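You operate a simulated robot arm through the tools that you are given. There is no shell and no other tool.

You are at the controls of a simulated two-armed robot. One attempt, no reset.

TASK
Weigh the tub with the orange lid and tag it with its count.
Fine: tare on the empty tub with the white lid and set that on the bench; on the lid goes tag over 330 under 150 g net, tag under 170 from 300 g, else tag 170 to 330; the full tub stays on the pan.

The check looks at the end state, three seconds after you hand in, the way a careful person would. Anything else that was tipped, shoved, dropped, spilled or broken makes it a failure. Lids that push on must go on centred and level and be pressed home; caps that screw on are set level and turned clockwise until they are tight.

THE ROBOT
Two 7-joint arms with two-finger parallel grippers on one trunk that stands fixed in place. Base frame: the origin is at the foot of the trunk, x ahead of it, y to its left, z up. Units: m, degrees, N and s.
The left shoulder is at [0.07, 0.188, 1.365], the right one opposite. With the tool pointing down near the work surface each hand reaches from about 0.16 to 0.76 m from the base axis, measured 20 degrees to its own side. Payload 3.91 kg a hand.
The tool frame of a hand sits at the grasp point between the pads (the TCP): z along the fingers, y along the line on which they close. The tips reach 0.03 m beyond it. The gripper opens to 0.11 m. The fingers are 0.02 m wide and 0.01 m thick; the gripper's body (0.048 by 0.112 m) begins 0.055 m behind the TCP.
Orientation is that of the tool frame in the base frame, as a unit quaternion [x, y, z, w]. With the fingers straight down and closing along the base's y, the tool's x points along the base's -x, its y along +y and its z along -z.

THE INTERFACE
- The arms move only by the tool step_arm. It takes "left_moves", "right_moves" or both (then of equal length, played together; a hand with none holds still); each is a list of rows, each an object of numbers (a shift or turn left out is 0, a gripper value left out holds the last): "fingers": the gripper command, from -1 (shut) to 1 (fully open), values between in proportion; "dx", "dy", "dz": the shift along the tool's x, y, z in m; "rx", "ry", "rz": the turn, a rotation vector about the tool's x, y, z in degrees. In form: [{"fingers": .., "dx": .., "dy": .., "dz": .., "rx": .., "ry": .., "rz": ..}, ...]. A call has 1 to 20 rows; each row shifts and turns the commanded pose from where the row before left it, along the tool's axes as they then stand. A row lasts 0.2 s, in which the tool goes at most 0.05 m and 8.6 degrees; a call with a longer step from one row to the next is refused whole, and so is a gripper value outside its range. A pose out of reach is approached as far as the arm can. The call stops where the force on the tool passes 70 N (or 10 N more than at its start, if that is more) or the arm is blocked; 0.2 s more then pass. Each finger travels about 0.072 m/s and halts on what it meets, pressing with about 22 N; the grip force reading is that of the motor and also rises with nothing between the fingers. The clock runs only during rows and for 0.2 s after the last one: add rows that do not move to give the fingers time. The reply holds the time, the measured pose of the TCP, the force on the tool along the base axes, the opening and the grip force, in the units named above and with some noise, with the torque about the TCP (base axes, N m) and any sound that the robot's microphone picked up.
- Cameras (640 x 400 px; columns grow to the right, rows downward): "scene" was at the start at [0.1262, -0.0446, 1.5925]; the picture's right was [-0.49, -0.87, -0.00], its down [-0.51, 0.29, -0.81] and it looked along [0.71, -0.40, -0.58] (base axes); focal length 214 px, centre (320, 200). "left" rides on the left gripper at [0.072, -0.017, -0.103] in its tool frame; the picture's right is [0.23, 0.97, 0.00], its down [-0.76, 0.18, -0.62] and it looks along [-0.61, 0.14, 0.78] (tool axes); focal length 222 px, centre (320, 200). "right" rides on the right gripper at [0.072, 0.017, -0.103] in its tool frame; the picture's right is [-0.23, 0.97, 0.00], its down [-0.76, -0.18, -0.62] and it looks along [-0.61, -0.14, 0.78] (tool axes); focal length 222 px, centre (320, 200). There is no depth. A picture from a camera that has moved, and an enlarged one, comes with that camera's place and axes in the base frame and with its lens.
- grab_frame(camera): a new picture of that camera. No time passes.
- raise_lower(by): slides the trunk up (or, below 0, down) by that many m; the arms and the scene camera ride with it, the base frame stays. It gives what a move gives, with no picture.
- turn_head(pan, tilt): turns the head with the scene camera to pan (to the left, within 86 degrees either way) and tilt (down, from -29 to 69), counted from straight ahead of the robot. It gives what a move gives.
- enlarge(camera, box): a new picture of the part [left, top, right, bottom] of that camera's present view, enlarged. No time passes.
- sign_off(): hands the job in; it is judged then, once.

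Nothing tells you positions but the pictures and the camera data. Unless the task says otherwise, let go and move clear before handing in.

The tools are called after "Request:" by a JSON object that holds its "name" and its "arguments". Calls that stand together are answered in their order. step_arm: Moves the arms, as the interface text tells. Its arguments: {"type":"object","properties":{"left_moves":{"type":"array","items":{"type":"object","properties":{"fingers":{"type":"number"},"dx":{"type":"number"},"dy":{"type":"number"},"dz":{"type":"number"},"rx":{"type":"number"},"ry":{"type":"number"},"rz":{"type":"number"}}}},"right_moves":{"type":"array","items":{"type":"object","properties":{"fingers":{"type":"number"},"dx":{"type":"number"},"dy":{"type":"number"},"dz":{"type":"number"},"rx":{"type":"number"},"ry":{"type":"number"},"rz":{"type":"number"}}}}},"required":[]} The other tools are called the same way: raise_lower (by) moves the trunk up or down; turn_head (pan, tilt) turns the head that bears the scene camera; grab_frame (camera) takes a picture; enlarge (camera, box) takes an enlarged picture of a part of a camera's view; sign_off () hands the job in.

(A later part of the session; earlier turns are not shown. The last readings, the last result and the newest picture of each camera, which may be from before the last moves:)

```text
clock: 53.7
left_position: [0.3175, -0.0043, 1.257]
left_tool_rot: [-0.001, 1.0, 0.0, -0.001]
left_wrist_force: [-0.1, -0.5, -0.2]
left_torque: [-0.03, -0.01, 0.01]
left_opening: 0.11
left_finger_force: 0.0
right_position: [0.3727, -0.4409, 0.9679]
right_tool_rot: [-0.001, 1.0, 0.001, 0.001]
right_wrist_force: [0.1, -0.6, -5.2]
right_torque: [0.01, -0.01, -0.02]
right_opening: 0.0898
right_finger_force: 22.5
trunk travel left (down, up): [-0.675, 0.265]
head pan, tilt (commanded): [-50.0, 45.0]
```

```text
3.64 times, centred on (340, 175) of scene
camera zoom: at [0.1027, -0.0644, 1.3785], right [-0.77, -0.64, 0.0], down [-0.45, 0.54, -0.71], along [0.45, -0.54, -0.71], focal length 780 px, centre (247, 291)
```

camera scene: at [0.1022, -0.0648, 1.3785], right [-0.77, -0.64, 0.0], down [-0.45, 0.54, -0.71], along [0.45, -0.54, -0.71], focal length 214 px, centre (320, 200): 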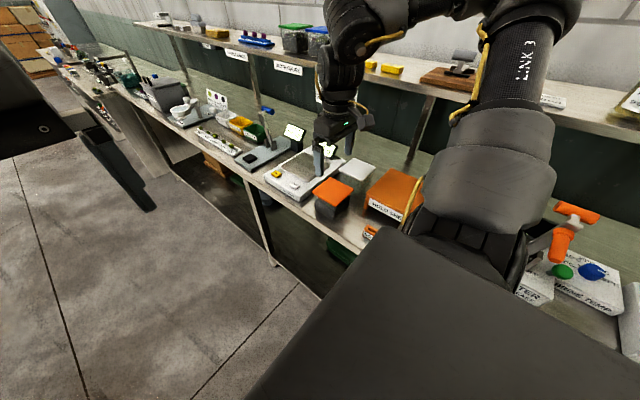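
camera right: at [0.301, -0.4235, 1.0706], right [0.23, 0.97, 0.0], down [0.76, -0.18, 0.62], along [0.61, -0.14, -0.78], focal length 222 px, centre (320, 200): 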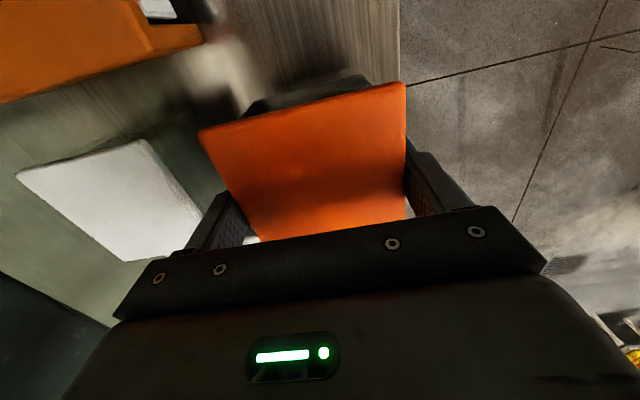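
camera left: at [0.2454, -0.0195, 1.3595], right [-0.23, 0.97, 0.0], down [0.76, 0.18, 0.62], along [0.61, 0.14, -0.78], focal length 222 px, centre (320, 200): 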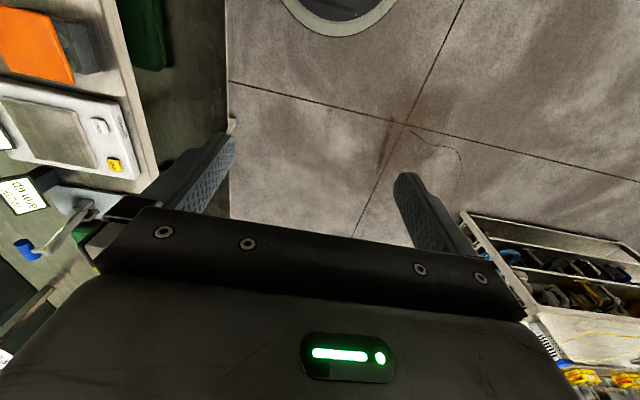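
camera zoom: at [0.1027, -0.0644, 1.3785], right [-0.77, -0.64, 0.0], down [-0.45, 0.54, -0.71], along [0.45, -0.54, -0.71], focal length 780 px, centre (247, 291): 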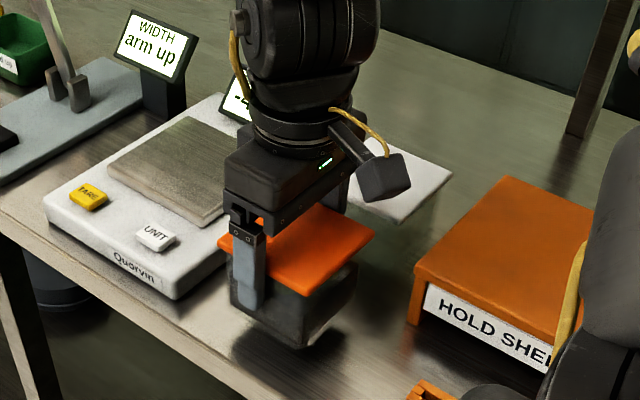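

The tub lifts cleanly with about 5 N on the wrist. I'll raise it to z 1.06 and carry it over to the centre of the pan at (0.552, -0.516).

Request:
{"name": "step_arm", "arguments": {"right_moves": [{"dz": -0.025}, {"dz": -0.035}, {"dz": -0.035}, {"dx": -0.03, "dy": -0.012}, {"dx": -0.03, "dy": -0.0125}, {"dx": -0.03, "dy": -0.0125}, {"dx": -0.03, "dy": -0.0125}, {"dx": -0.03, "dy": -0.0125}, {"dx": -0.029, "dy": -0.0125}, {}]}}

Request:
{"name": "grab_frame", "arguments": {"camera": "right"}}

Request:
{"name": "grab_frame", "arguments": {"camera": "scene"}}

```text
clock: 55.9
left_position: [0.3167, -0.0051, 1.2574]
left_tool_rot: [0.001, 1.0, 0.0, -0.001]
left_wrist_force: [0.6, -0.4, -0.4]
left_torque: [-0.02, -0.02, -0.02]
left_opening: 0.11
left_finger_force: 0.1
right_position: [0.5511, -0.5153, 1.0646]
right_tool_rot: [-0.001, 1.0, 0.001, 0.001]
right_wrist_force: [-0.2, 0.9, -4.8]
right_torque: [-0.02, 0.0, 0.0]
right_opening: 0.0901
right_finger_force: 22.5
trunk travel left (down, up): [-0.675, 0.265]
head pan, tilt (commanded): [-50.0, 45.0]
```

```text
taken
camera right: at [0.4786, -0.4976, 1.1677], right [0.23, 0.97, 0.0], down [0.76, -0.18, 0.63], along [0.61, -0.14, -0.78], focal length 222 px, centre (320, 200)
```

right: 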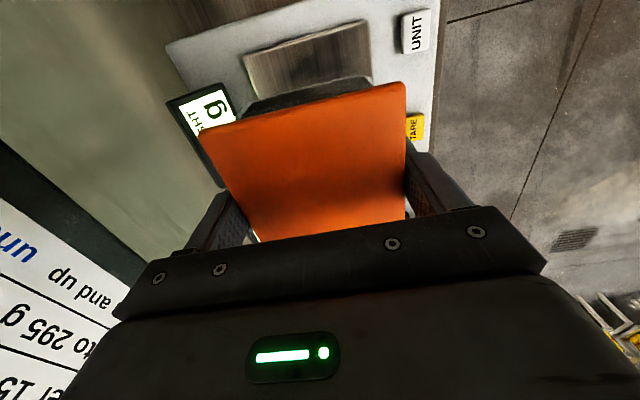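

```text
taken
camera scene: at [0.1019, -0.0645, 1.3786], right [-0.77, -0.64, 0.0], down [-0.45, 0.54, -0.71], along [0.45, -0.54, -0.71], focal length 214 px, centre (320, 200)
```

scene: 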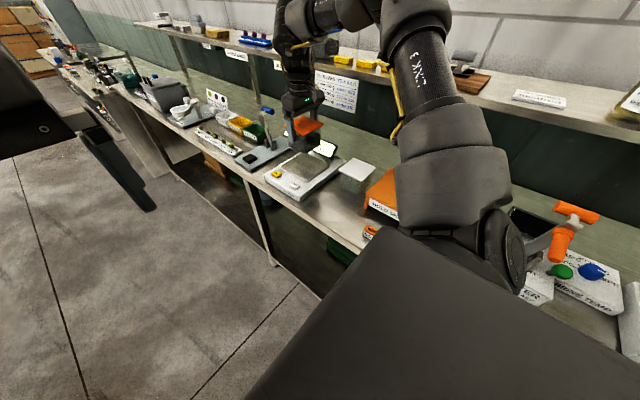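

The tub is above the pan centre. I'll lower to just above contact and then in 2 mm steps.

Request:
{"name": "step_arm", "arguments": {"right_moves": [{"dz": 0.025}, {"dz": 0.02}, {"dz": 0.014}, {"dz": 0.006}, {"dz": 0.003}, {}]}}

Request:
{"name": "step_arm", "arguments": {"right_moves": [{"dz": 0.002}, {}]}}

Request:
{"name": "step_arm", "arguments": {"right_moves": [{"dz": 0.002}, {}]}}

```text
clock: 57.3
left_position: [0.3171, -0.0037, 1.2571]
left_tool_rot: [0.0, 1.0, 0.0, 0.0]
left_wrist_force: [-0.4, -0.1, -0.9]
left_torque: [-0.03, -0.02, 0.0]
left_opening: 0.1099
left_finger_force: 0.2
right_position: [0.5524, -0.5133, 0.9954]
right_tool_rot: [0.0, 1.0, 0.001, 0.002]
right_wrist_force: [0.5, -0.1, -4.1]
right_torque: [0.0, -0.03, -0.01]
right_opening: 0.09
right_finger_force: 22.4
trunk travel left (down, up): [-0.675, 0.265]
head pan, tilt (commanded): [-50.0, 45.0]
```

```text
clock: 57.9
left_position: [0.3173, -0.0054, 1.2563]
left_tool_rot: [-0.001, 1.0, 0.001, 0.0]
left_wrist_force: [0.6, -0.6, 0.4]
left_torque: [-0.01, 0.01, -0.02]
left_opening: 0.1099
left_finger_force: 0.0
right_position: [0.5535, -0.5145, 0.9927]
right_tool_rot: [0.0, 1.0, 0.001, 0.001]
right_wrist_force: [-0.2, -0.4, -4.0]
right_torque: [-0.05, -0.01, 0.01]
right_opening: 0.0899
right_finger_force: 22.0
trunk travel left (down, up): [-0.675, 0.265]
head pan, tilt (commanded): [-50.0, 45.0]
```

```text
clock: 58.5
left_position: [0.3153, -0.0051, 1.2576]
left_tool_rot: [0.0, 1.0, 0.0, 0.0]
left_wrist_force: [-0.4, -0.1, -0.3]
left_torque: [-0.01, 0.02, 0.0]
left_opening: 0.11
left_finger_force: 0.0
right_position: [0.5518, -0.5136, 0.9902]
right_tool_rot: [0.0, 1.0, 0.001, 0.001]
right_wrist_force: [-0.1, -1.1, -3.0]
right_torque: [-0.07, -0.05, -0.01]
right_opening: 0.0899
right_finger_force: 21.9
trunk travel left (down, up): [-0.675, 0.265]
head pan, tilt (commanded): [-50.0, 45.0]
```

Request:
{"name": "step_arm", "arguments": {"right_moves": [{"dz": 0.0015}, {}]}}

Request:
{"name": "enlarge", "arguments": {"camera": "scene", "box": [260, 100, 360, 210]}}

```text
clock: 59.1
left_position: [0.3163, -0.0045, 1.2569]
left_tool_rot: [0.0, 1.0, -0.001, 0.0]
left_wrist_force: [-0.8, 0.0, 0.1]
left_torque: [-0.03, 0.01, -0.02]
left_opening: 0.11
left_finger_force: 0.1
right_position: [0.5519, -0.5134, 0.9903]
right_tool_rot: [-0.001, 1.0, 0.001, 0.003]
right_wrist_force: [3.8, -4.3, 8.5]
right_torque: [-0.05, 0.47, 0.15]
right_opening: 0.0899
right_finger_force: 22.0
trunk travel left (down, up): [-0.675, 0.265]
head pan, tilt (commanded): [-50.0, 45.0]
```

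```text
3.64 times, centred on (310, 155) of scene
camera zoom: at [0.1017, -0.0636, 1.3788], right [-0.77, -0.64, 0.0], down [-0.45, 0.54, -0.71], along [0.45, -0.54, -0.71], focal length 780 px, centre (356, 364)
```

zoom: 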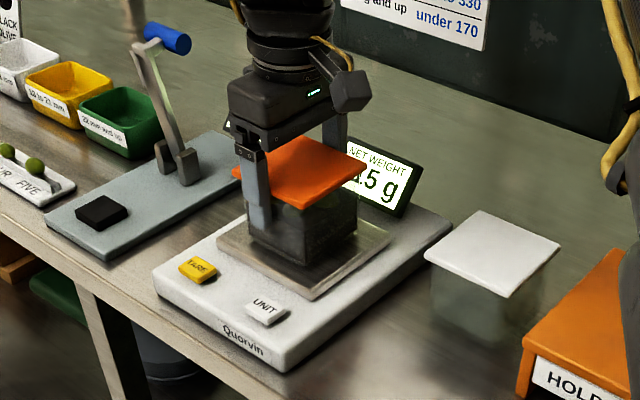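

The tub has touched down on the pan with light pressure. I'll ease up slightly, release, wait for the fingers to open and rise straight up.

Request:
{"name": "step_arm", "arguments": {"right_moves": [{"dz": -0.0008}, {}, {"fingers": 1.0}, {}, {}, {"dz": -0.01}, {"dz": -0.03}, {"dz": -0.04}, {"dz": -0.04}, {}, {}, {}]}}

Request:
{"name": "grab_frame", "arguments": {"camera": "right"}}

Request:
{"name": "enlarge", "arguments": {"camera": "scene", "box": [260, 100, 360, 210]}}

```text
clock: 61.7
left_position: [0.3158, -0.003, 1.257]
left_tool_rot: [0.0, 1.0, 0.001, 0.0]
left_wrist_force: [-0.6, 0.0, 0.0]
left_torque: [0.02, 0.0, 0.0]
left_opening: 0.1098
left_finger_force: 0.0
right_position: [0.5505, -0.5155, 1.1142]
right_tool_rot: [-0.001, 1.0, 0.001, 0.001]
right_wrist_force: [-0.2, 0.7, -0.1]
right_torque: [0.03, 0.01, 0.01]
right_opening: 0.1099
right_finger_force: 0.0
trunk travel left (down, up): [-0.675, 0.265]
head pan, tilt (commanded): [-50.0, 45.0]
```

```text
taken
camera right: at [0.4786, -0.4974, 1.215], right [0.23, 0.97, 0.0], down [0.76, -0.18, 0.63], along [0.61, -0.14, -0.78], focal length 222 px, centre (320, 200)
```

right: 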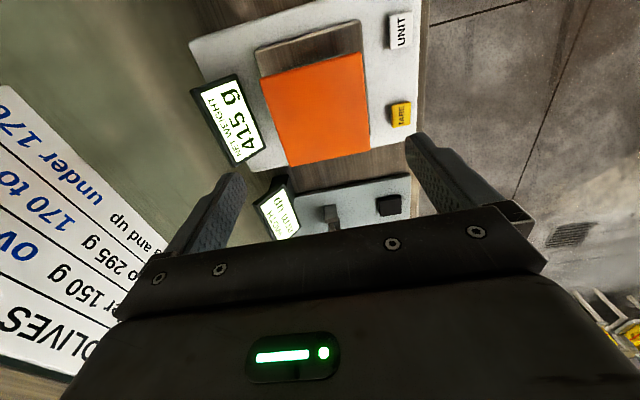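

```text
3.64 times, centred on (310, 155) of scene
camera zoom: at [0.102, -0.0633, 1.3787], right [-0.77, -0.64, 0.0], down [-0.45, 0.54, -0.71], along [0.45, -0.54, -0.71], focal length 780 px, centre (356, 364)
```

zoom: 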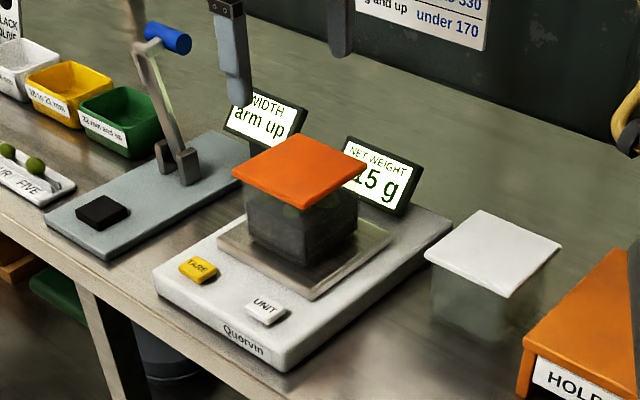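

The scale now shows about 415 g. I'll enlarge the display and let it settle before trusting it.

Request:
{"name": "step_arm", "arguments": {"right_moves": [{}, {}, {}, {}, {}, {}, {}, {}, {}, {}]}}

Request:
{"name": "enlarge", "arguments": {"camera": "right", "box": [180, 60, 300, 180]}}

Request:
{"name": "enlarge", "arguments": {"camera": "right", "box": [200, 0, 440, 220]}}

```text
clock: 63.9
left_position: [0.3167, -0.0034, 1.2574]
left_tool_rot: [0.0, 1.0, 0.0, 0.0]
left_wrist_force: [0.9, 0.1, 0.1]
left_torque: [0.03, 0.0, 0.0]
left_opening: 0.1101
left_finger_force: 0.0
right_position: [0.5513, -0.5153, 1.1122]
right_tool_rot: [-0.001, 1.0, 0.001, 0.002]
right_wrist_force: [0.1, 0.1, -0.2]
right_torque: [-0.03, 0.02, -0.03]
right_opening: 0.1098
right_finger_force: 0.0
trunk travel left (down, up): [-0.675, 0.265]
head pan, tilt (commanded): [-50.0, 45.0]
```

```text
3.33 times, centred on (240, 120) of right
camera zoom: at [0.4787, -0.4978, 1.2145], right [0.23, 0.97, 0.0], down [0.76, -0.18, 0.63], along [0.61, -0.14, -0.78], focal length 740 px, centre (587, 467)
```

zoom: 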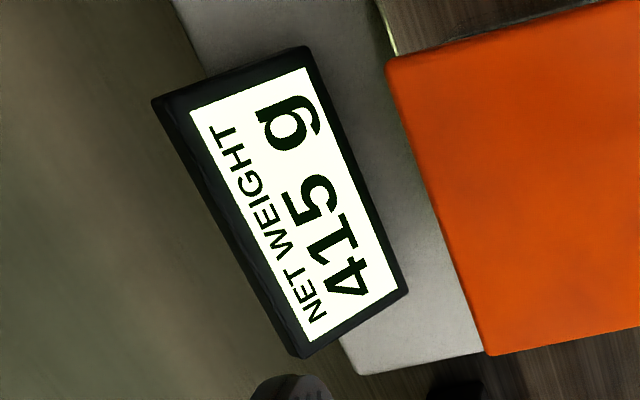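

```text
1.82 times, centred on (320, 110) of right
camera zoom: at [0.4787, -0.4978, 1.2145], right [0.23, 0.97, 0.0], down [0.76, -0.18, 0.63], along [0.61, -0.14, -0.78], focal length 404 px, centre (320, 364)
```

zoom: 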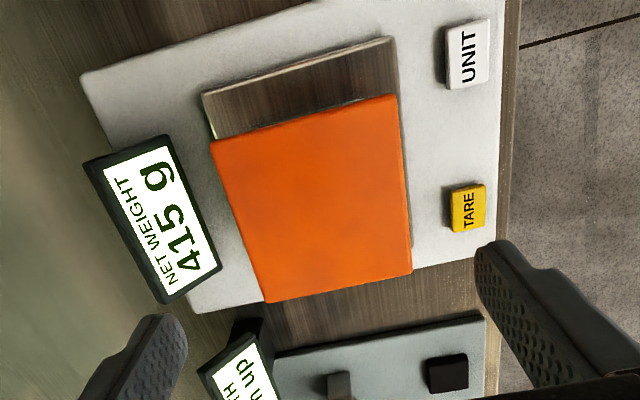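

The reading has settled at 415 g net with the tare held, which is 300 g or more, so the "under 170" tag is the right one. I'll raise the trunk to work at shelf height and look at the tags.

Request:
{"name": "raise_lower", "arguments": {"by": 0.255}}

Request:
{"name": "grab_frame", "arguments": {"camera": "right"}}

Request:
{"name": "grab_frame", "arguments": {"camera": "scene"}}

```text
clock: 66.5
left_position: [0.3166, -0.0042, 1.5114]
left_tool_rot: [0.001, 1.0, 0.0, 0.0]
left_wrist_force: [-0.3, -0.2, -0.4]
left_torque: [0.03, 0.01, 0.0]
left_opening: 0.1099
left_finger_force: 0.0
right_position: [0.5516, -0.5151, 1.3671]
right_tool_rot: [-0.001, 1.0, 0.002, 0.002]
right_wrist_force: [0.2, 0.2, 0.8]
right_torque: [-0.02, 0.01, 0.03]
right_opening: 0.1101
right_finger_force: 0.0
trunk travel left (down, up): [-0.93, 0.01]
head pan, tilt (commanded): [-50.0, 45.0]
```

```text
taken
camera right: at [0.4788, -0.4979, 1.4695], right [0.23, 0.97, 0.0], down [0.76, -0.18, 0.62], along [0.61, -0.14, -0.78], focal length 222 px, centre (320, 200)
```

right: 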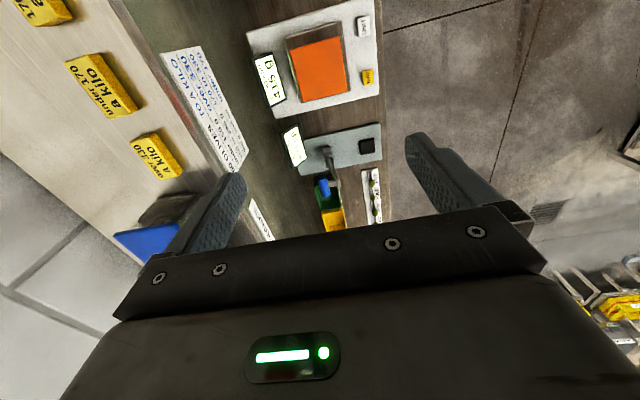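

```text
taken
camera scene: at [0.1023, -0.0639, 1.6335], right [-0.77, -0.64, 0.0], down [-0.45, 0.54, -0.71], along [0.45, -0.54, -0.71], focal length 214 px, centre (320, 200)
```

scene: 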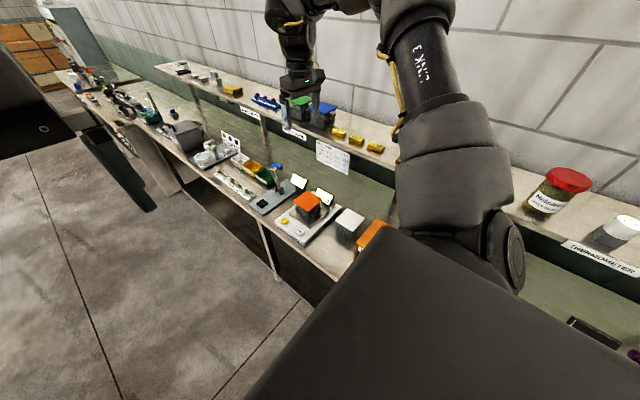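

Request:
{"name": "enlarge", "arguments": {"camera": "right", "box": [20, 20, 220, 240]}}

Request:
{"name": "enlarge", "arguments": {"camera": "scene", "box": [300, 90, 400, 180]}}

```text
1.82 times, centred on (120, 130) of right
camera zoom: at [0.4788, -0.4979, 1.4695], right [0.23, 0.97, 0.0], down [0.76, -0.18, 0.62], along [0.61, -0.14, -0.78], focal length 404 px, centre (684, 327)
```

zoom: 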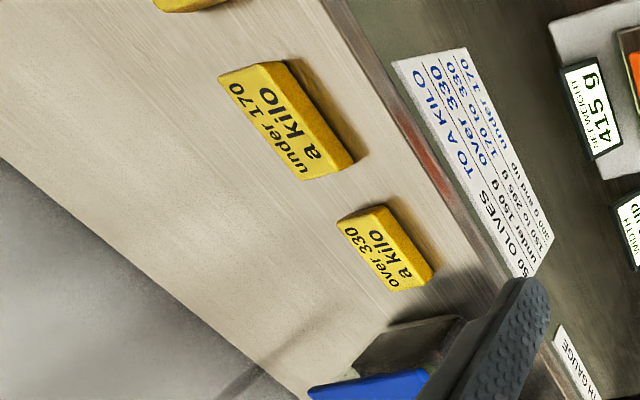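

```text
4.44 times, centred on (350, 135) of scene
camera zoom: at [0.1023, -0.0639, 1.6335], right [-0.77, -0.64, 0.0], down [-0.45, 0.54, -0.71], along [0.45, -0.54, -0.71], focal length 953 px, centre (187, 489)
```

zoom: 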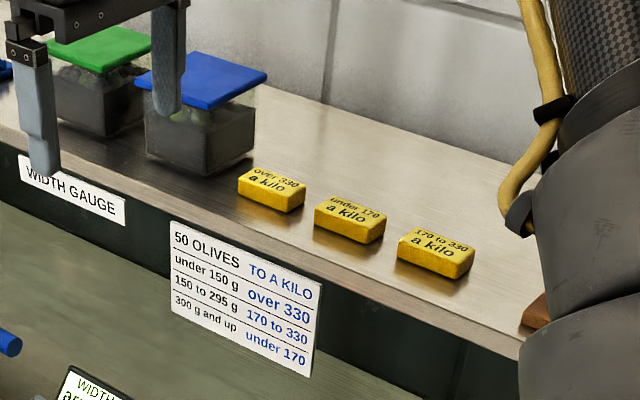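

The tag in the middle reads "under 170", with its top centre at about (0.480, -0.729, 1.221), size about 0.055 × 0.030 × 0.02 m, and aligned with the bench. I'll move toward a point above it, staying high over the shelf.

Request:
{"name": "step_arm", "arguments": {"right_moves": [{"dx": 0.02, "dy": -0.03}, {"dx": 0.02, "dy": -0.035}, {"dx": 0.02, "dy": -0.035}, {"dx": 0.0116, "dy": -0.035}, {}]}}

Request:
{"name": "grab_frame", "arguments": {"camera": "right"}}

Request:
{"name": "grab_frame", "arguments": {"camera": "scene"}}

```text
clock: 67.7
left_position: [0.3168, -0.0042, 1.5119]
left_tool_rot: [0.0, 1.0, 0.0, 0.0]
left_wrist_force: [0.7, -0.7, -0.8]
left_torque: [0.0, -0.03, 0.01]
left_opening: 0.1101
left_finger_force: 0.0
right_position: [0.478, -0.6515, 1.3675]
right_tool_rot: [-0.001, 1.0, 0.001, 0.001]
right_wrist_force: [0.1, -0.6, 0.9]
right_torque: [0.01, 0.01, -0.02]
right_opening: 0.11
right_finger_force: 0.0
trunk travel left (down, up): [-0.93, 0.01]
head pan, tilt (commanded): [-50.0, 45.0]
```

```text
taken
camera right: at [0.4063, -0.6339, 1.469], right [0.23, 0.97, 0.0], down [0.76, -0.18, 0.62], along [0.61, -0.14, -0.78], focal length 222 px, centre (320, 200)
```

right: 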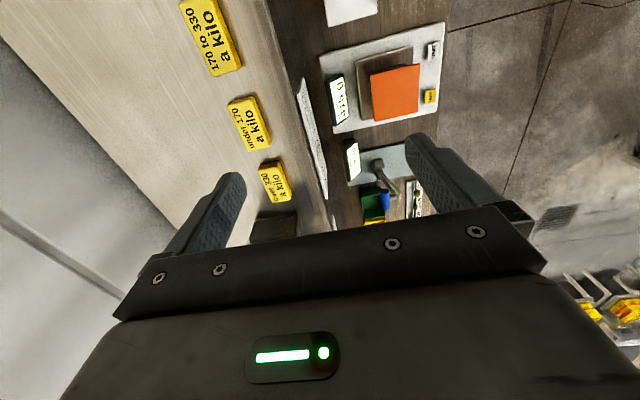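

```text
taken
camera scene: at [0.1022, -0.0643, 1.6336], right [-0.77, -0.64, 0.0], down [-0.45, 0.54, -0.71], along [0.45, -0.54, -0.71], focal length 214 px, centre (320, 200)
```

scene: 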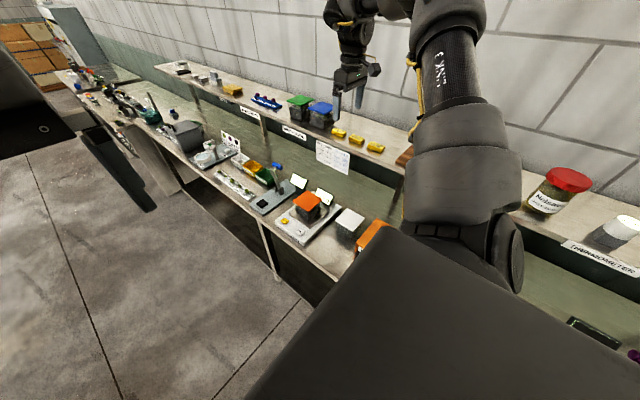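

That worked without a limit. I'll continue outward and down to just above the tag and partly close the fingers to about 6 cm.

Request:
{"name": "step_arm", "arguments": {"right_moves": [{"dx": -0.001, "dy": -0.026, "dz": 0.02, "fingers": 0.1}, {"dx": -0.001, "dy": -0.026, "dz": 0.02}, {"dy": -0.0255, "dz": 0.02}, {}]}}

Request:
{"name": "grab_frame", "arguments": {"camera": "right"}}

Request:
{"name": "enlarge", "arguments": {"camera": "scene", "box": [300, 20, 440, 170]}}

```text
clock: 68.7
left_position: [0.3165, -0.0037, 1.5121]
left_tool_rot: [0.0, 1.0, 0.0, 0.001]
left_wrist_force: [1.4, 0.3, 0.7]
left_torque: [0.01, 0.02, 0.02]
left_opening: 0.1104
left_finger_force: 0.0
right_position: [0.4807, -0.7261, 1.3063]
right_tool_rot: [-0.001, 1.0, 0.001, 0.002]
right_wrist_force: [-0.9, -1.2, -0.1]
right_torque: [-0.02, 0.02, -0.04]
right_opening: 0.0606
right_finger_force: 0.0
trunk travel left (down, up): [-0.93, 0.01]
head pan, tilt (commanded): [-50.0, 45.0]
```

```text
taken
camera right: at [0.4085, -0.7087, 1.4084], right [0.23, 0.97, 0.0], down [0.76, -0.18, 0.63], along [0.61, -0.14, -0.78], focal length 222 px, centre (320, 200)
```

right: 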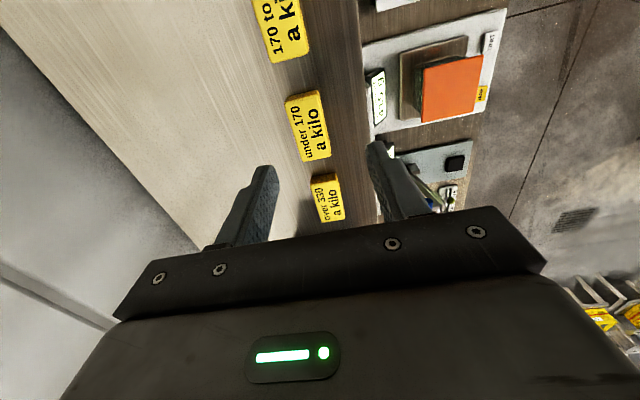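

```text
2.67 times, centred on (370, 95) of scene
camera zoom: at [0.1018, -0.0631, 1.6337], right [-0.77, -0.64, 0.0], down [-0.45, 0.54, -0.71], along [0.45, -0.54, -0.71], focal length 572 px, centre (187, 480)
```

zoom: 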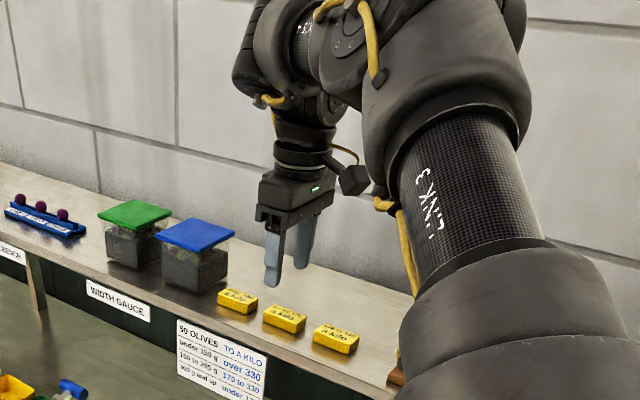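

The hand hovers near the tag, within reach. I'll enlarge to refine the tag's position relative to the fingers.

Request:
{"name": "enlarge", "arguments": {"camera": "right", "box": [220, 60, 420, 240]}}

```text
2.22 times, centred on (320, 150) of right
camera zoom: at [0.4085, -0.7087, 1.4084], right [0.23, 0.97, 0.0], down [0.76, -0.18, 0.63], along [0.61, -0.14, -0.78], focal length 494 px, centre (320, 311)
```

zoom: 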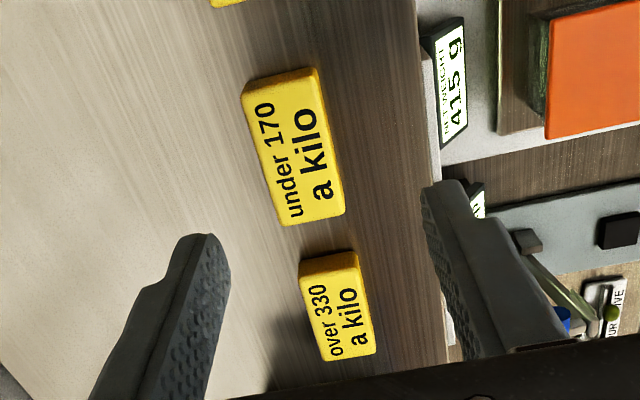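

The tag centre is at (0.478, -0.7335), with its long side along x. I'll centre on it and descend most of the way, then check.

Request:
{"name": "step_arm", "arguments": {"right_moves": [{"dx": 0.0027, "dy": -0.0074}, {"dz": 0.02}, {"dz": 0.02}, {}]}}

Request:
{"name": "enlarge", "arguments": {"camera": "right", "box": [200, 60, 440, 240]}}

Request:
{"name": "enlarge", "arguments": {"camera": "scene", "box": [320, 80, 400, 160]}}

```text
clock: 69.7
left_position: [0.3176, -0.0037, 1.5114]
left_tool_rot: [0.0, 1.0, 0.0, 0.001]
left_wrist_force: [-0.3, 0.5, 0.2]
left_torque: [-0.01, -0.03, -0.01]
left_opening: 0.1101
left_finger_force: 0.1
right_position: [0.4782, -0.7343, 1.2666]
right_tool_rot: [0.0, 1.0, 0.001, 0.001]
right_wrist_force: [0.6, -0.7, -0.2]
right_torque: [0.0, 0.03, -0.04]
right_opening: 0.0607
right_finger_force: 0.0
trunk travel left (down, up): [-0.93, 0.01]
head pan, tilt (commanded): [-50.0, 45.0]
```

```text
2.22 times, centred on (320, 150) of right
camera zoom: at [0.4062, -0.7171, 1.3694], right [0.23, 0.97, 0.0], down [0.76, -0.18, 0.63], along [0.61, -0.14, -0.78], focal length 494 px, centre (320, 311)
```

zoom: 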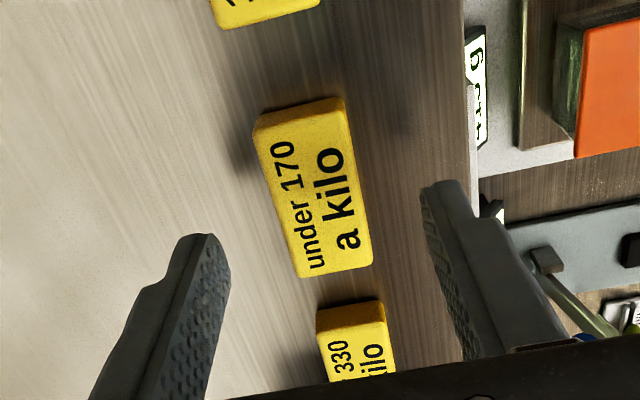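

```text
5.00 times, centred on (360, 120) of scene
camera zoom: at [0.1022, -0.0639, 1.6336], right [-0.77, -0.64, 0.0], down [-0.45, 0.54, -0.71], along [0.45, -0.54, -0.71], focal length 1072 px, centre (120, 600)
```

zoom: 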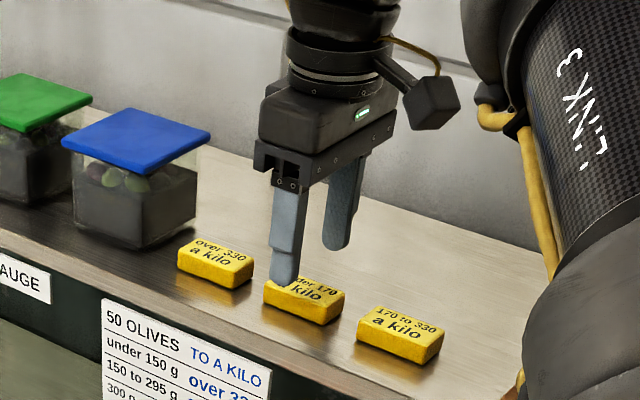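

The tag is centred between the fingers at (0.478, -0.734). I'll descend 3 cm to bring the tips just above the shelf.

Request:
{"name": "step_arm", "arguments": {"right_moves": [{"dz": 0.012}, {"dz": 0.01}, {"dz": 0.006}, {}]}}

Request:
{"name": "enlarge", "arguments": {"camera": "right", "box": [200, 60, 440, 240]}}

Request:
{"name": "enlarge", "arguments": {"camera": "scene", "box": [330, 100, 390, 160]}}

```text
clock: 70.7
left_position: [0.3159, -0.0033, 1.5117]
left_tool_rot: [0.001, 1.0, 0.0, 0.0]
left_wrist_force: [-0.7, 0.6, -0.2]
left_torque: [0.0, 0.0, 0.01]
left_opening: 0.1103
left_finger_force: 0.0
right_position: [0.4785, -0.7343, 1.2372]
right_tool_rot: [-0.001, 1.0, 0.0, 0.002]
right_wrist_force: [0.2, -0.6, 0.3]
right_torque: [0.02, 0.04, -0.06]
right_opening: 0.0601
right_finger_force: 0.1
trunk travel left (down, up): [-0.93, 0.01]
head pan, tilt (commanded): [-50.0, 45.0]
```

```text
2.22 times, centred on (320, 150) of right
camera zoom: at [0.4066, -0.7167, 1.3404], right [0.23, 0.97, 0.0], down [0.76, -0.18, 0.63], along [0.61, -0.14, -0.78], focal length 494 px, centre (320, 311)
```

zoom: 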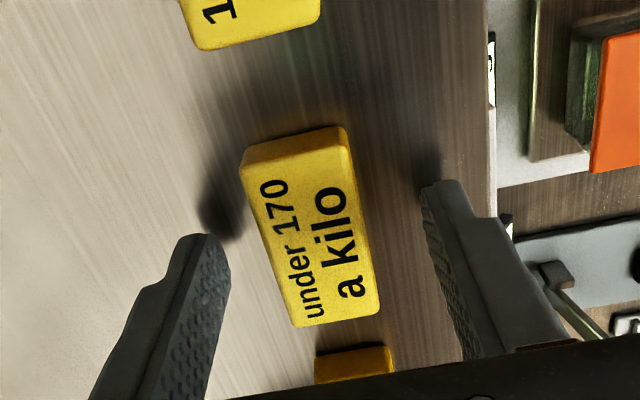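

```text
6.67 times, centred on (360, 130) of scene
camera zoom: at [0.1022, -0.0638, 1.6336], right [-0.77, -0.64, 0.0], down [-0.45, 0.54, -0.71], along [0.45, -0.54, -0.71], focal length 1430 px, centre (53, 667)
```

zoom: 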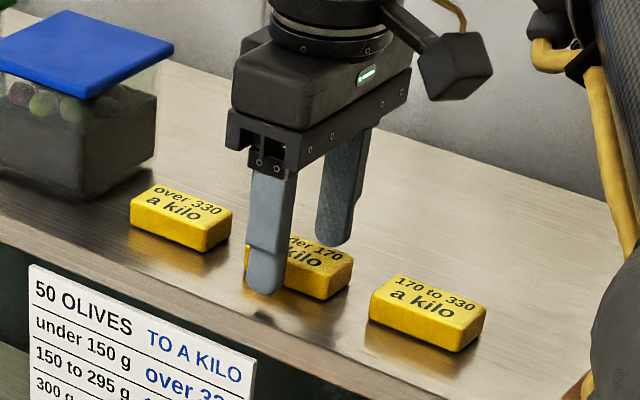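

The tips are about 2–3 mm above the shelf, straddling the tag. I'll close on it.

Request:
{"name": "step_arm", "arguments": {"right_moves": [{"fingers": -0.9}, {}, {}, {}, {}]}}

Request:
{"name": "enlarge", "arguments": {"camera": "right", "box": [200, 60, 440, 240]}}

```text
clock: 71.9
left_position: [0.3174, -0.0049, 1.5119]
left_tool_rot: [0.0, 1.0, 0.0, 0.0]
left_wrist_force: [1.0, 0.1, -0.6]
left_torque: [0.01, 0.01, -0.01]
left_opening: 0.11
left_finger_force: 0.1
right_position: [0.4778, -0.7334, 1.2385]
right_tool_rot: [0.0, 1.0, 0.001, 0.002]
right_wrist_force: [0.2, 0.2, 0.4]
right_torque: [-0.02, -0.02, -0.01]
right_opening: 0.0289
right_finger_force: 22.4
trunk travel left (down, up): [-0.93, 0.01]
head pan, tilt (commanded): [-50.0, 45.0]
```

```text
2.22 times, centred on (320, 150) of right
camera zoom: at [0.4066, -0.7168, 1.3404], right [0.23, 0.97, 0.0], down [0.76, -0.18, 0.63], along [0.61, -0.14, -0.78], focal length 494 px, centre (320, 311)
```

zoom: 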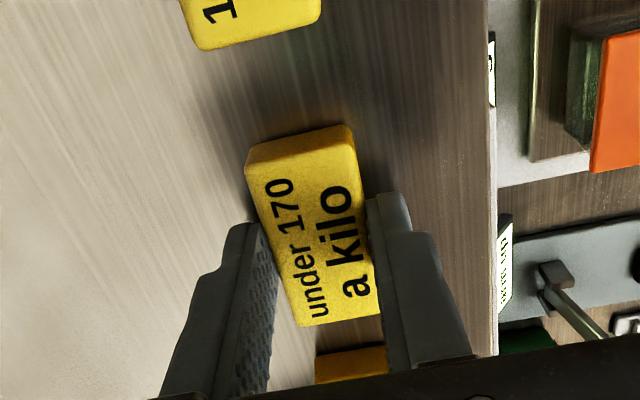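

The tag is gripped at 0.029 m with 22 N. I'll lift it straight up and check.

Request:
{"name": "step_arm", "arguments": {"right_moves": [{"dz": -0.005}, {"dz": -0.015}, {"dz": -0.03}, {"dz": -0.03}, {}]}}

Request:
{"name": "enlarge", "arguments": {"camera": "right", "box": [200, 60, 440, 240]}}

Request:
{"name": "enlarge", "arguments": {"camera": "scene", "box": [310, 60, 410, 160]}}

```text
clock: 73.1
left_position: [0.3173, -0.0042, 1.5121]
left_tool_rot: [0.0, 1.0, 0.0, 0.0]
left_wrist_force: [-1.1, 0.9, 0.2]
left_torque: [-0.02, -0.01, 0.04]
left_opening: 0.1102
left_finger_force: 0.1
right_position: [0.4784, -0.7343, 1.3167]
right_tool_rot: [0.0, 1.0, 0.001, 0.001]
right_wrist_force: [-0.4, -0.9, -0.8]
right_torque: [0.03, -0.02, 0.04]
right_opening: 0.0288
right_finger_force: 21.8
trunk travel left (down, up): [-0.93, 0.01]
head pan, tilt (commanded): [-50.0, 45.0]
```

```text
2.22 times, centred on (320, 150) of right
camera zoom: at [0.4063, -0.7169, 1.4196], right [0.23, 0.97, 0.0], down [0.76, -0.18, 0.62], along [0.61, -0.14, -0.78], focal length 494 px, centre (320, 311)
```

zoom: 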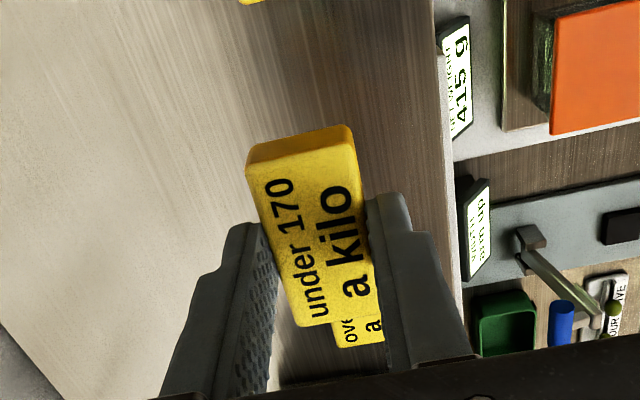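

```text
4.00 times, centred on (360, 110) of scene
camera zoom: at [0.1024, -0.0644, 1.6336], right [-0.77, -0.64, 0.0], down [-0.45, 0.54, -0.71], along [0.45, -0.54, -0.71], focal length 858 px, centre (160, 560)
```

zoom: 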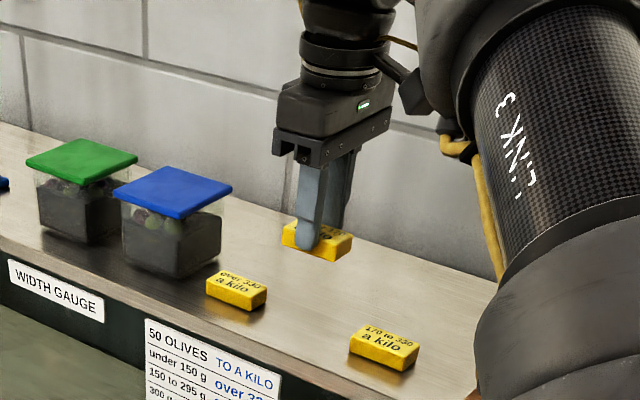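

The tag is held level and the neighbours are undisturbed. I'll retrace my path: up, back toward the robot, then over the scale.

Request:
{"name": "step_arm", "arguments": {"right_moves": [{"dz": -0.025}, {"dz": -0.025}, {"dy": 0.036}, {"dy": 0.036}, {"dx": -0.018, "dy": 0.036}, {"dx": -0.018, "dy": 0.036}, {"dx": -0.018, "dy": 0.036}, {"dx": -0.019, "dy": 0.038}, {}]}}

Request:
{"name": "grab_frame", "arguments": {"camera": "right"}}

Request:
{"name": "grab_frame", "arguments": {"camera": "scene"}}

```text
clock: 75.1
left_position: [0.3157, -0.0045, 1.5116]
left_tool_rot: [-0.001, 1.0, 0.0, 0.0]
left_wrist_force: [0.3, -0.3, 0.1]
left_torque: [0.01, -0.05, 0.03]
left_opening: 0.1099
left_finger_force: 0.0
right_position: [0.5537, -0.5168, 1.369]
right_tool_rot: [0.001, 1.0, 0.001, 0.001]
right_wrist_force: [-0.4, -0.5, 0.1]
right_torque: [0.0, -0.04, -0.01]
right_opening: 0.0289
right_finger_force: 21.7
trunk travel left (down, up): [-0.93, 0.01]
head pan, tilt (commanded): [-50.0, 45.0]
```

```text
taken
camera right: at [0.4824, -0.4993, 1.4711], right [0.23, 0.97, 0.0], down [0.76, -0.18, 0.62], along [0.61, -0.14, -0.78], focal length 222 px, centre (320, 200)
```

right: 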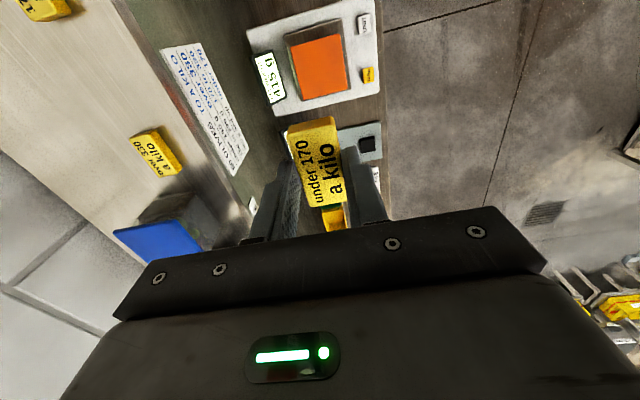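

```text
taken
camera scene: at [0.1025, -0.0643, 1.6336], right [-0.77, -0.64, 0.0], down [-0.45, 0.54, -0.71], along [0.45, -0.54, -0.71], focal length 214 px, centre (320, 200)
```

scene: 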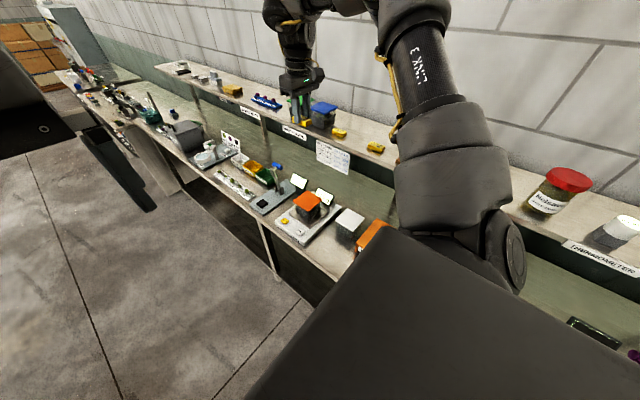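

The tag is held over the scale at z 1.369. I'll lower the trunk by the same 0.255 m to bring it to about 1.11, above the lid.

Request:
{"name": "raise_lower", "arguments": {"by": -0.255}}

Request:
{"name": "enlarge", "arguments": {"camera": "right", "box": [160, 0, 440, 240]}}

Request:
{"name": "enlarge", "arguments": {"camera": "scene", "box": [260, 80, 380, 200]}}

```text
clock: 77.8
left_position: [0.3163, -0.0037, 1.2564]
left_tool_rot: [0.0, 1.0, 0.0, 0.0]
left_wrist_force: [0.3, 0.3, 0.7]
left_torque: [-0.01, 0.01, -0.04]
left_opening: 0.1101
left_finger_force: 0.1
right_position: [0.553, -0.5158, 1.1126]
right_tool_rot: [0.0, 1.0, 0.001, 0.002]
right_wrist_force: [0.4, 0.1, 0.0]
right_torque: [0.02, -0.03, 0.0]
right_opening: 0.0288
right_finger_force: 22.2
trunk travel left (down, up): [-0.675, 0.265]
head pan, tilt (commanded): [-50.0, 45.0]
```

```text
1.67 times, centred on (300, 120) of right
camera zoom: at [0.4818, -0.4995, 1.2165], right [0.23, 0.97, 0.0], down [0.76, -0.18, 0.63], along [0.61, -0.14, -0.78], focal length 370 px, centre (353, 333)
```

zoom: 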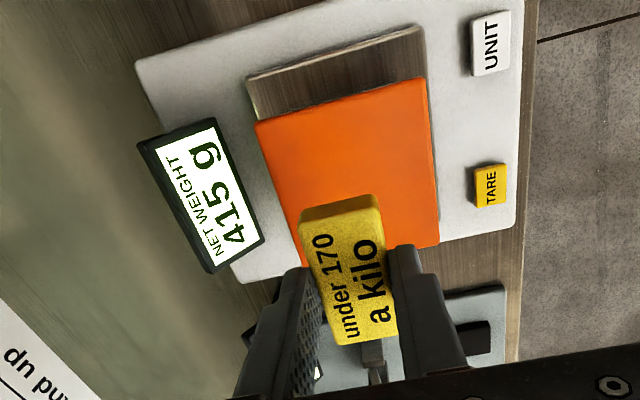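

```text
3.33 times, centred on (320, 140) of scene
camera zoom: at [0.1021, -0.0639, 1.3786], right [-0.77, -0.64, 0.0], down [-0.45, 0.54, -0.71], along [0.45, -0.54, -0.71], focal length 715 px, centre (320, 400)
```

zoom: 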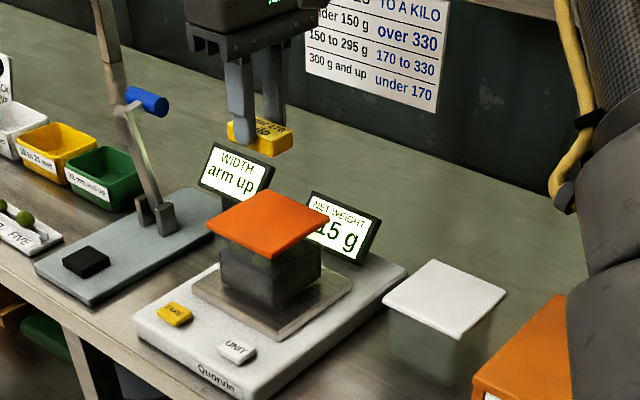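

The display still shows 415 g and the tag is right above the lid (lid centre (0.550, -0.5145)). I'll centre it and lower to about a centimetre above the lid.

Request:
{"name": "step_arm", "arguments": {"right_moves": [{"dx": 0.0028, "dy": 0.0013, "dz": 0.025}, {"dz": 0.025}, {"dz": 0.015}, {"dz": 0.006}, {}]}}

Request:
{"name": "enlarge", "arguments": {"camera": "scene", "box": [280, 110, 350, 180]}}

Request:
{"name": "enlarge", "arguments": {"camera": "right", "box": [160, 0, 440, 240]}}

```text
clock: 79.0
left_position: [0.3167, -0.0038, 1.2552]
left_tool_rot: [0.0, 1.0, 0.001, 0.0]
left_wrist_force: [-0.9, 0.0, -0.1]
left_torque: [0.03, 0.0, 0.02]
left_opening: 0.11
left_finger_force: 0.0
right_position: [0.5519, -0.5148, 1.0426]
right_tool_rot: [-0.001, 1.0, 0.001, 0.002]
right_wrist_force: [-0.2, -0.7, -0.9]
right_torque: [-0.01, 0.0, 0.01]
right_opening: 0.0291
right_finger_force: 21.7
trunk travel left (down, up): [-0.675, 0.265]
head pan, tilt (commanded): [-50.0, 45.0]
```

```text
5.71 times, centred on (315, 145) of scene
camera zoom: at [0.1022, -0.0638, 1.3786], right [-0.77, -0.64, 0.0], down [-0.45, 0.54, -0.71], along [0.45, -0.54, -0.71], focal length 1226 px, centre (349, 514)
```

zoom: 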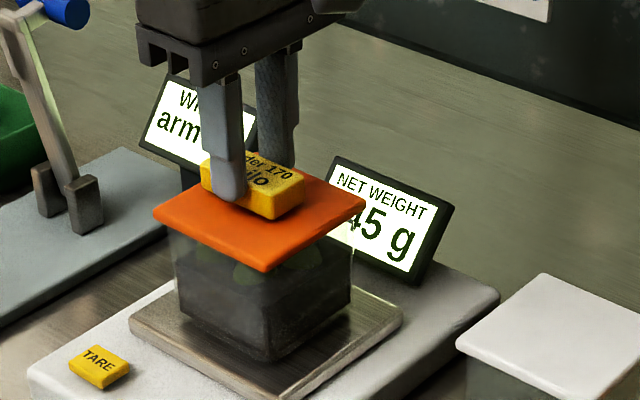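

```text
1.67 times, centred on (300, 120) of right
camera zoom: at [0.4804, -0.4974, 1.1451], right [0.23, 0.97, 0.0], down [0.76, -0.18, 0.62], along [0.61, -0.14, -0.78], focal length 370 px, centre (353, 333)
```

zoom: 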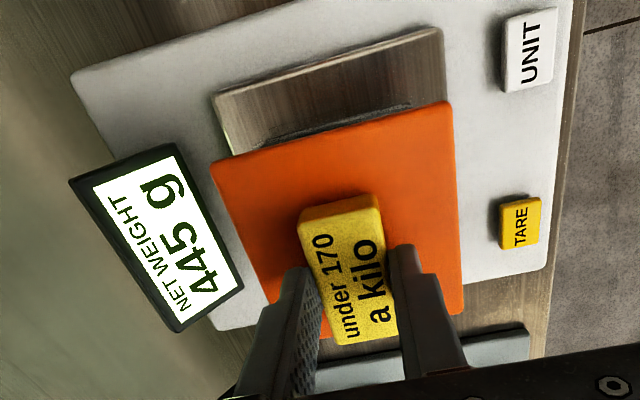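

The display jumped to 445 g, which may mean the tag is already touching the lid. I'll hold still, let the reading settle and look closely.

Request:
{"name": "step_arm", "arguments": {"right_moves": [{}, {}, {}, {}, {}]}}

Request:
{"name": "enlarge", "arguments": {"camera": "scene", "box": [290, 120, 340, 165]}}

Request:
{"name": "enlarge", "arguments": {"camera": "right", "box": [180, 60, 400, 220]}}

```text
clock: 80.2
left_position: [0.3169, -0.0053, 1.2559]
left_tool_rot: [0.0, 1.0, -0.001, 0.0]
left_wrist_force: [1.0, -0.5, 0.1]
left_torque: [0.03, -0.02, 0.02]
left_opening: 0.1098
left_finger_force: 0.2
right_position: [0.5524, -0.5137, 1.043]
right_tool_rot: [0.0, 1.0, 0.0, 0.001]
right_wrist_force: [-0.3, 0.4, -1.2]
right_torque: [0.0, 0.01, 0.0]
right_opening: 0.0289
right_finger_force: 21.7
trunk travel left (down, up): [-0.675, 0.265]
head pan, tilt (commanded): [-50.0, 45.0]
```

```text
8.89 times, centred on (315, 142) of scene
camera zoom: at [0.1022, -0.0638, 1.3786], right [-0.77, -0.64, 0.0], down [-0.45, 0.54, -0.71], along [0.45, -0.54, -0.71], focal length 1906 px, centre (364, 711)
```

zoom: 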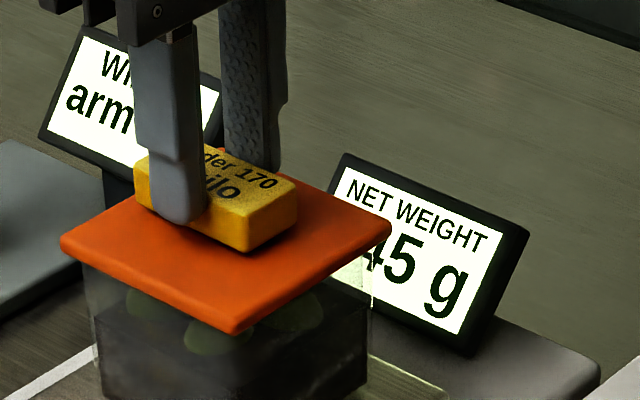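

```text
2.50 times, centred on (290, 140) of right
camera zoom: at [0.4804, -0.4975, 1.1453], right [0.23, 0.97, 0.0], down [0.76, -0.18, 0.63], along [0.61, -0.14, -0.78], focal length 555 px, centre (395, 350)
```

zoom: 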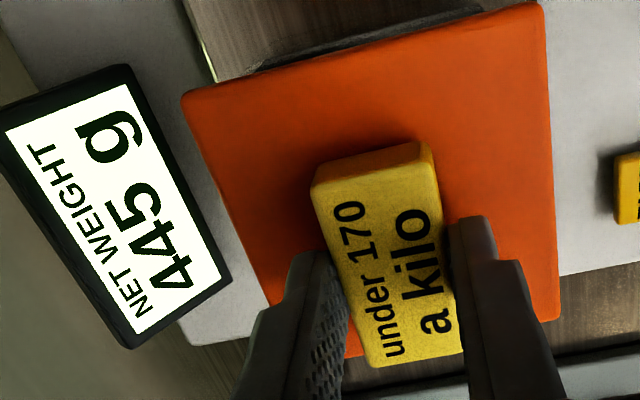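

The tag still hovers about 1.4 cm above the lid in the picture; the scale evidently counts items within its space, and the tag adds 30 g. The tub's net was 415 g, so I'll continue lowering gently.

Request:
{"name": "step_arm", "arguments": {"right_moves": [{"dx": 0.002, "dz": 0.006}, {"dz": 0.003}, {}]}}

Request:
{"name": "step_arm", "arguments": {"right_moves": [{"dz": 0.002}, {}]}}

Request:
{"name": "step_arm", "arguments": {"right_moves": [{"dz": 0.0015}, {}]}}

Request:
{"name": "enlarge", "arguments": {"camera": "scene", "box": [290, 120, 340, 165]}}

```text
clock: 81.0
left_position: [0.3154, -0.0015, 1.2568]
left_tool_rot: [-0.001, 1.0, -0.001, 0.001]
left_wrist_force: [-0.3, 0.1, -0.4]
left_torque: [-0.01, -0.02, -0.02]
left_opening: 0.1101
left_finger_force: 0.1
right_position: [0.5492, -0.5135, 1.0359]
right_tool_rot: [-0.001, 1.0, 0.0, 0.003]
right_wrist_force: [5.6, -3.0, 20.3]
right_torque: [-0.07, -0.16, 0.0]
right_opening: 0.0288
right_finger_force: 21.0
trunk travel left (down, up): [-0.675, 0.265]
head pan, tilt (commanded): [-50.0, 45.0]
```

```text
clock: 81.5
left_position: [0.3144, -0.0017, 1.2577]
left_tool_rot: [-0.001, 1.0, -0.001, 0.001]
left_wrist_force: [0.5, -0.3, -0.4]
left_torque: [0.0, -0.01, 0.0]
left_opening: 0.1099
left_finger_force: 0.1
right_position: [0.5489, -0.5133, 1.0338]
right_tool_rot: [-0.001, 1.0, 0.0, 0.002]
right_wrist_force: [3.5, 0.4, 19.4]
right_torque: [0.0, -0.05, -0.04]
right_opening: 0.029
right_finger_force: 22.7
trunk travel left (down, up): [-0.675, 0.265]
head pan, tilt (commanded): [-50.0, 45.0]
```

```text
clock: 82.2
left_position: [0.3152, -0.0024, 1.2568]
left_tool_rot: [0.0, 1.0, -0.001, 0.002]
left_wrist_force: [-0.4, 0.0, -0.8]
left_torque: [0.02, 0.0, 0.05]
left_opening: 0.1099
left_finger_force: 0.1
right_position: [0.5477, -0.5122, 1.0314]
right_tool_rot: [-0.001, 1.0, 0.001, 0.003]
right_wrist_force: [2.5, -1.6, 20.8]
right_torque: [-0.11, 0.02, 0.03]
right_opening: 0.0288
right_finger_force: 22.5
trunk travel left (down, up): [-0.675, 0.265]
head pan, tilt (commanded): [-50.0, 45.0]
```

```text
8.89 times, centred on (315, 142) of scene
camera zoom: at [0.1001, -0.0617, 1.3789], right [-0.77, -0.64, 0.0], down [-0.45, 0.54, -0.71], along [0.46, -0.54, -0.71], focal length 1906 px, centre (364, 711)
```

zoom: 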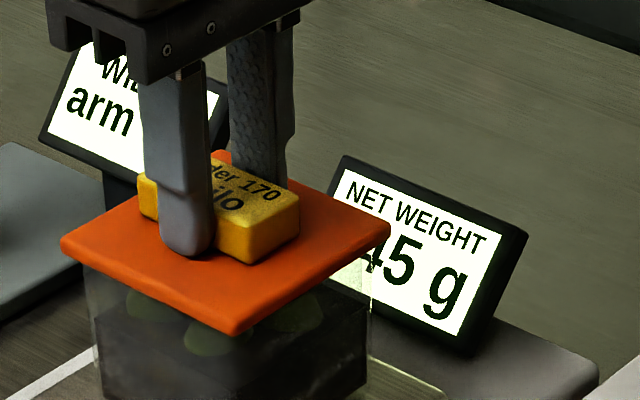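

The tag made contact earlier than I expected and the fingers slid about 1 cm down its sides with 20 N. The tag looks flat on the lid, so I'll relieve the downward force with small upward steps before releasing.

Request:
{"name": "step_arm", "arguments": {"right_moves": [{"dz": -0.002}, {}]}}

```text
clock: 82.8
left_position: [0.3167, -0.003, 1.2561]
left_tool_rot: [0.0, 1.0, 0.0, 0.0]
left_wrist_force: [0.4, -1.0, 0.4]
left_torque: [0.04, 0.02, -0.01]
left_opening: 0.1103
left_finger_force: 0.0
right_position: [0.5485, -0.5129, 1.0336]
right_tool_rot: [-0.001, 1.0, 0.001, 0.001]
right_wrist_force: [-1.1, 1.4, 6.3]
right_torque: [0.07, -0.15, 0.02]
right_opening: 0.0291
right_finger_force: 21.9
trunk travel left (down, up): [-0.675, 0.265]
head pan, tilt (commanded): [-50.0, 45.0]
```

Request:
{"name": "step_arm", "arguments": {"right_moves": [{"dz": -0.001}, {}]}}

Request:
{"name": "enlarge", "arguments": {"camera": "scene", "box": [290, 120, 340, 165]}}

Request:
{"name": "enlarge", "arguments": {"camera": "right", "box": [180, 60, 400, 220]}}

```text
clock: 83.3
left_position: [0.3165, -0.0028, 1.2565]
left_tool_rot: [0.0, 1.0, 0.0, -0.001]
left_wrist_force: [0.3, -0.3, -0.2]
left_torque: [0.02, 0.02, 0.01]
left_opening: 0.1098
left_finger_force: 0.0
right_position: [0.5494, -0.5153, 1.0337]
right_tool_rot: [-0.001, 1.0, 0.001, 0.001]
right_wrist_force: [-0.8, -0.8, -0.7]
right_torque: [0.02, -0.03, -0.01]
right_opening: 0.0291
right_finger_force: 21.7
trunk travel left (down, up): [-0.675, 0.265]
head pan, tilt (commanded): [-50.0, 45.0]
```

```text
8.89 times, centred on (315, 142) of scene
camera zoom: at [0.1022, -0.0639, 1.3785], right [-0.77, -0.64, 0.0], down [-0.45, 0.54, -0.71], along [0.45, -0.54, -0.71], focal length 1906 px, centre (364, 711)
```

zoom: 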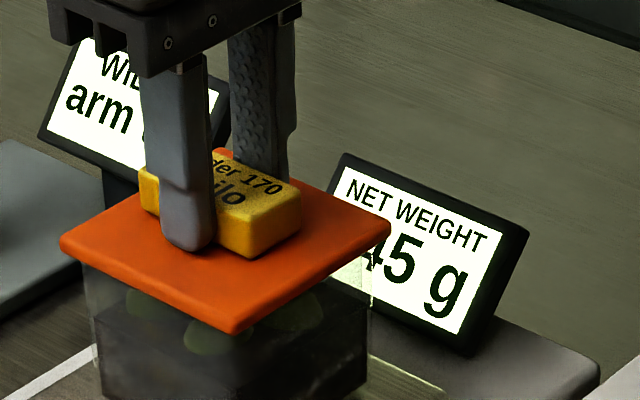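

```text
2.50 times, centred on (290, 140) of right
camera zoom: at [0.4771, -0.4981, 1.1354], right [0.23, 0.97, 0.0], down [0.76, -0.18, 0.62], along [0.61, -0.14, -0.78], focal length 555 px, centre (395, 350)
```

zoom: 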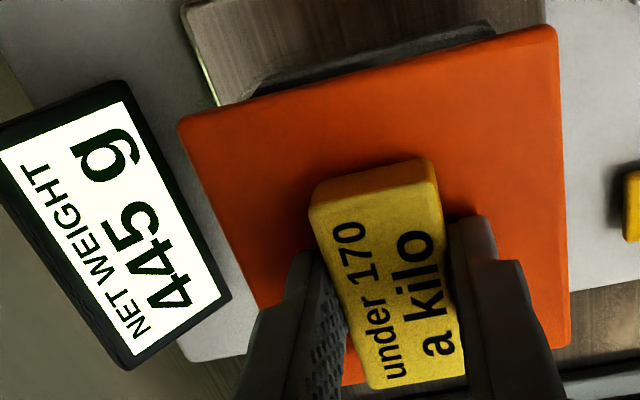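

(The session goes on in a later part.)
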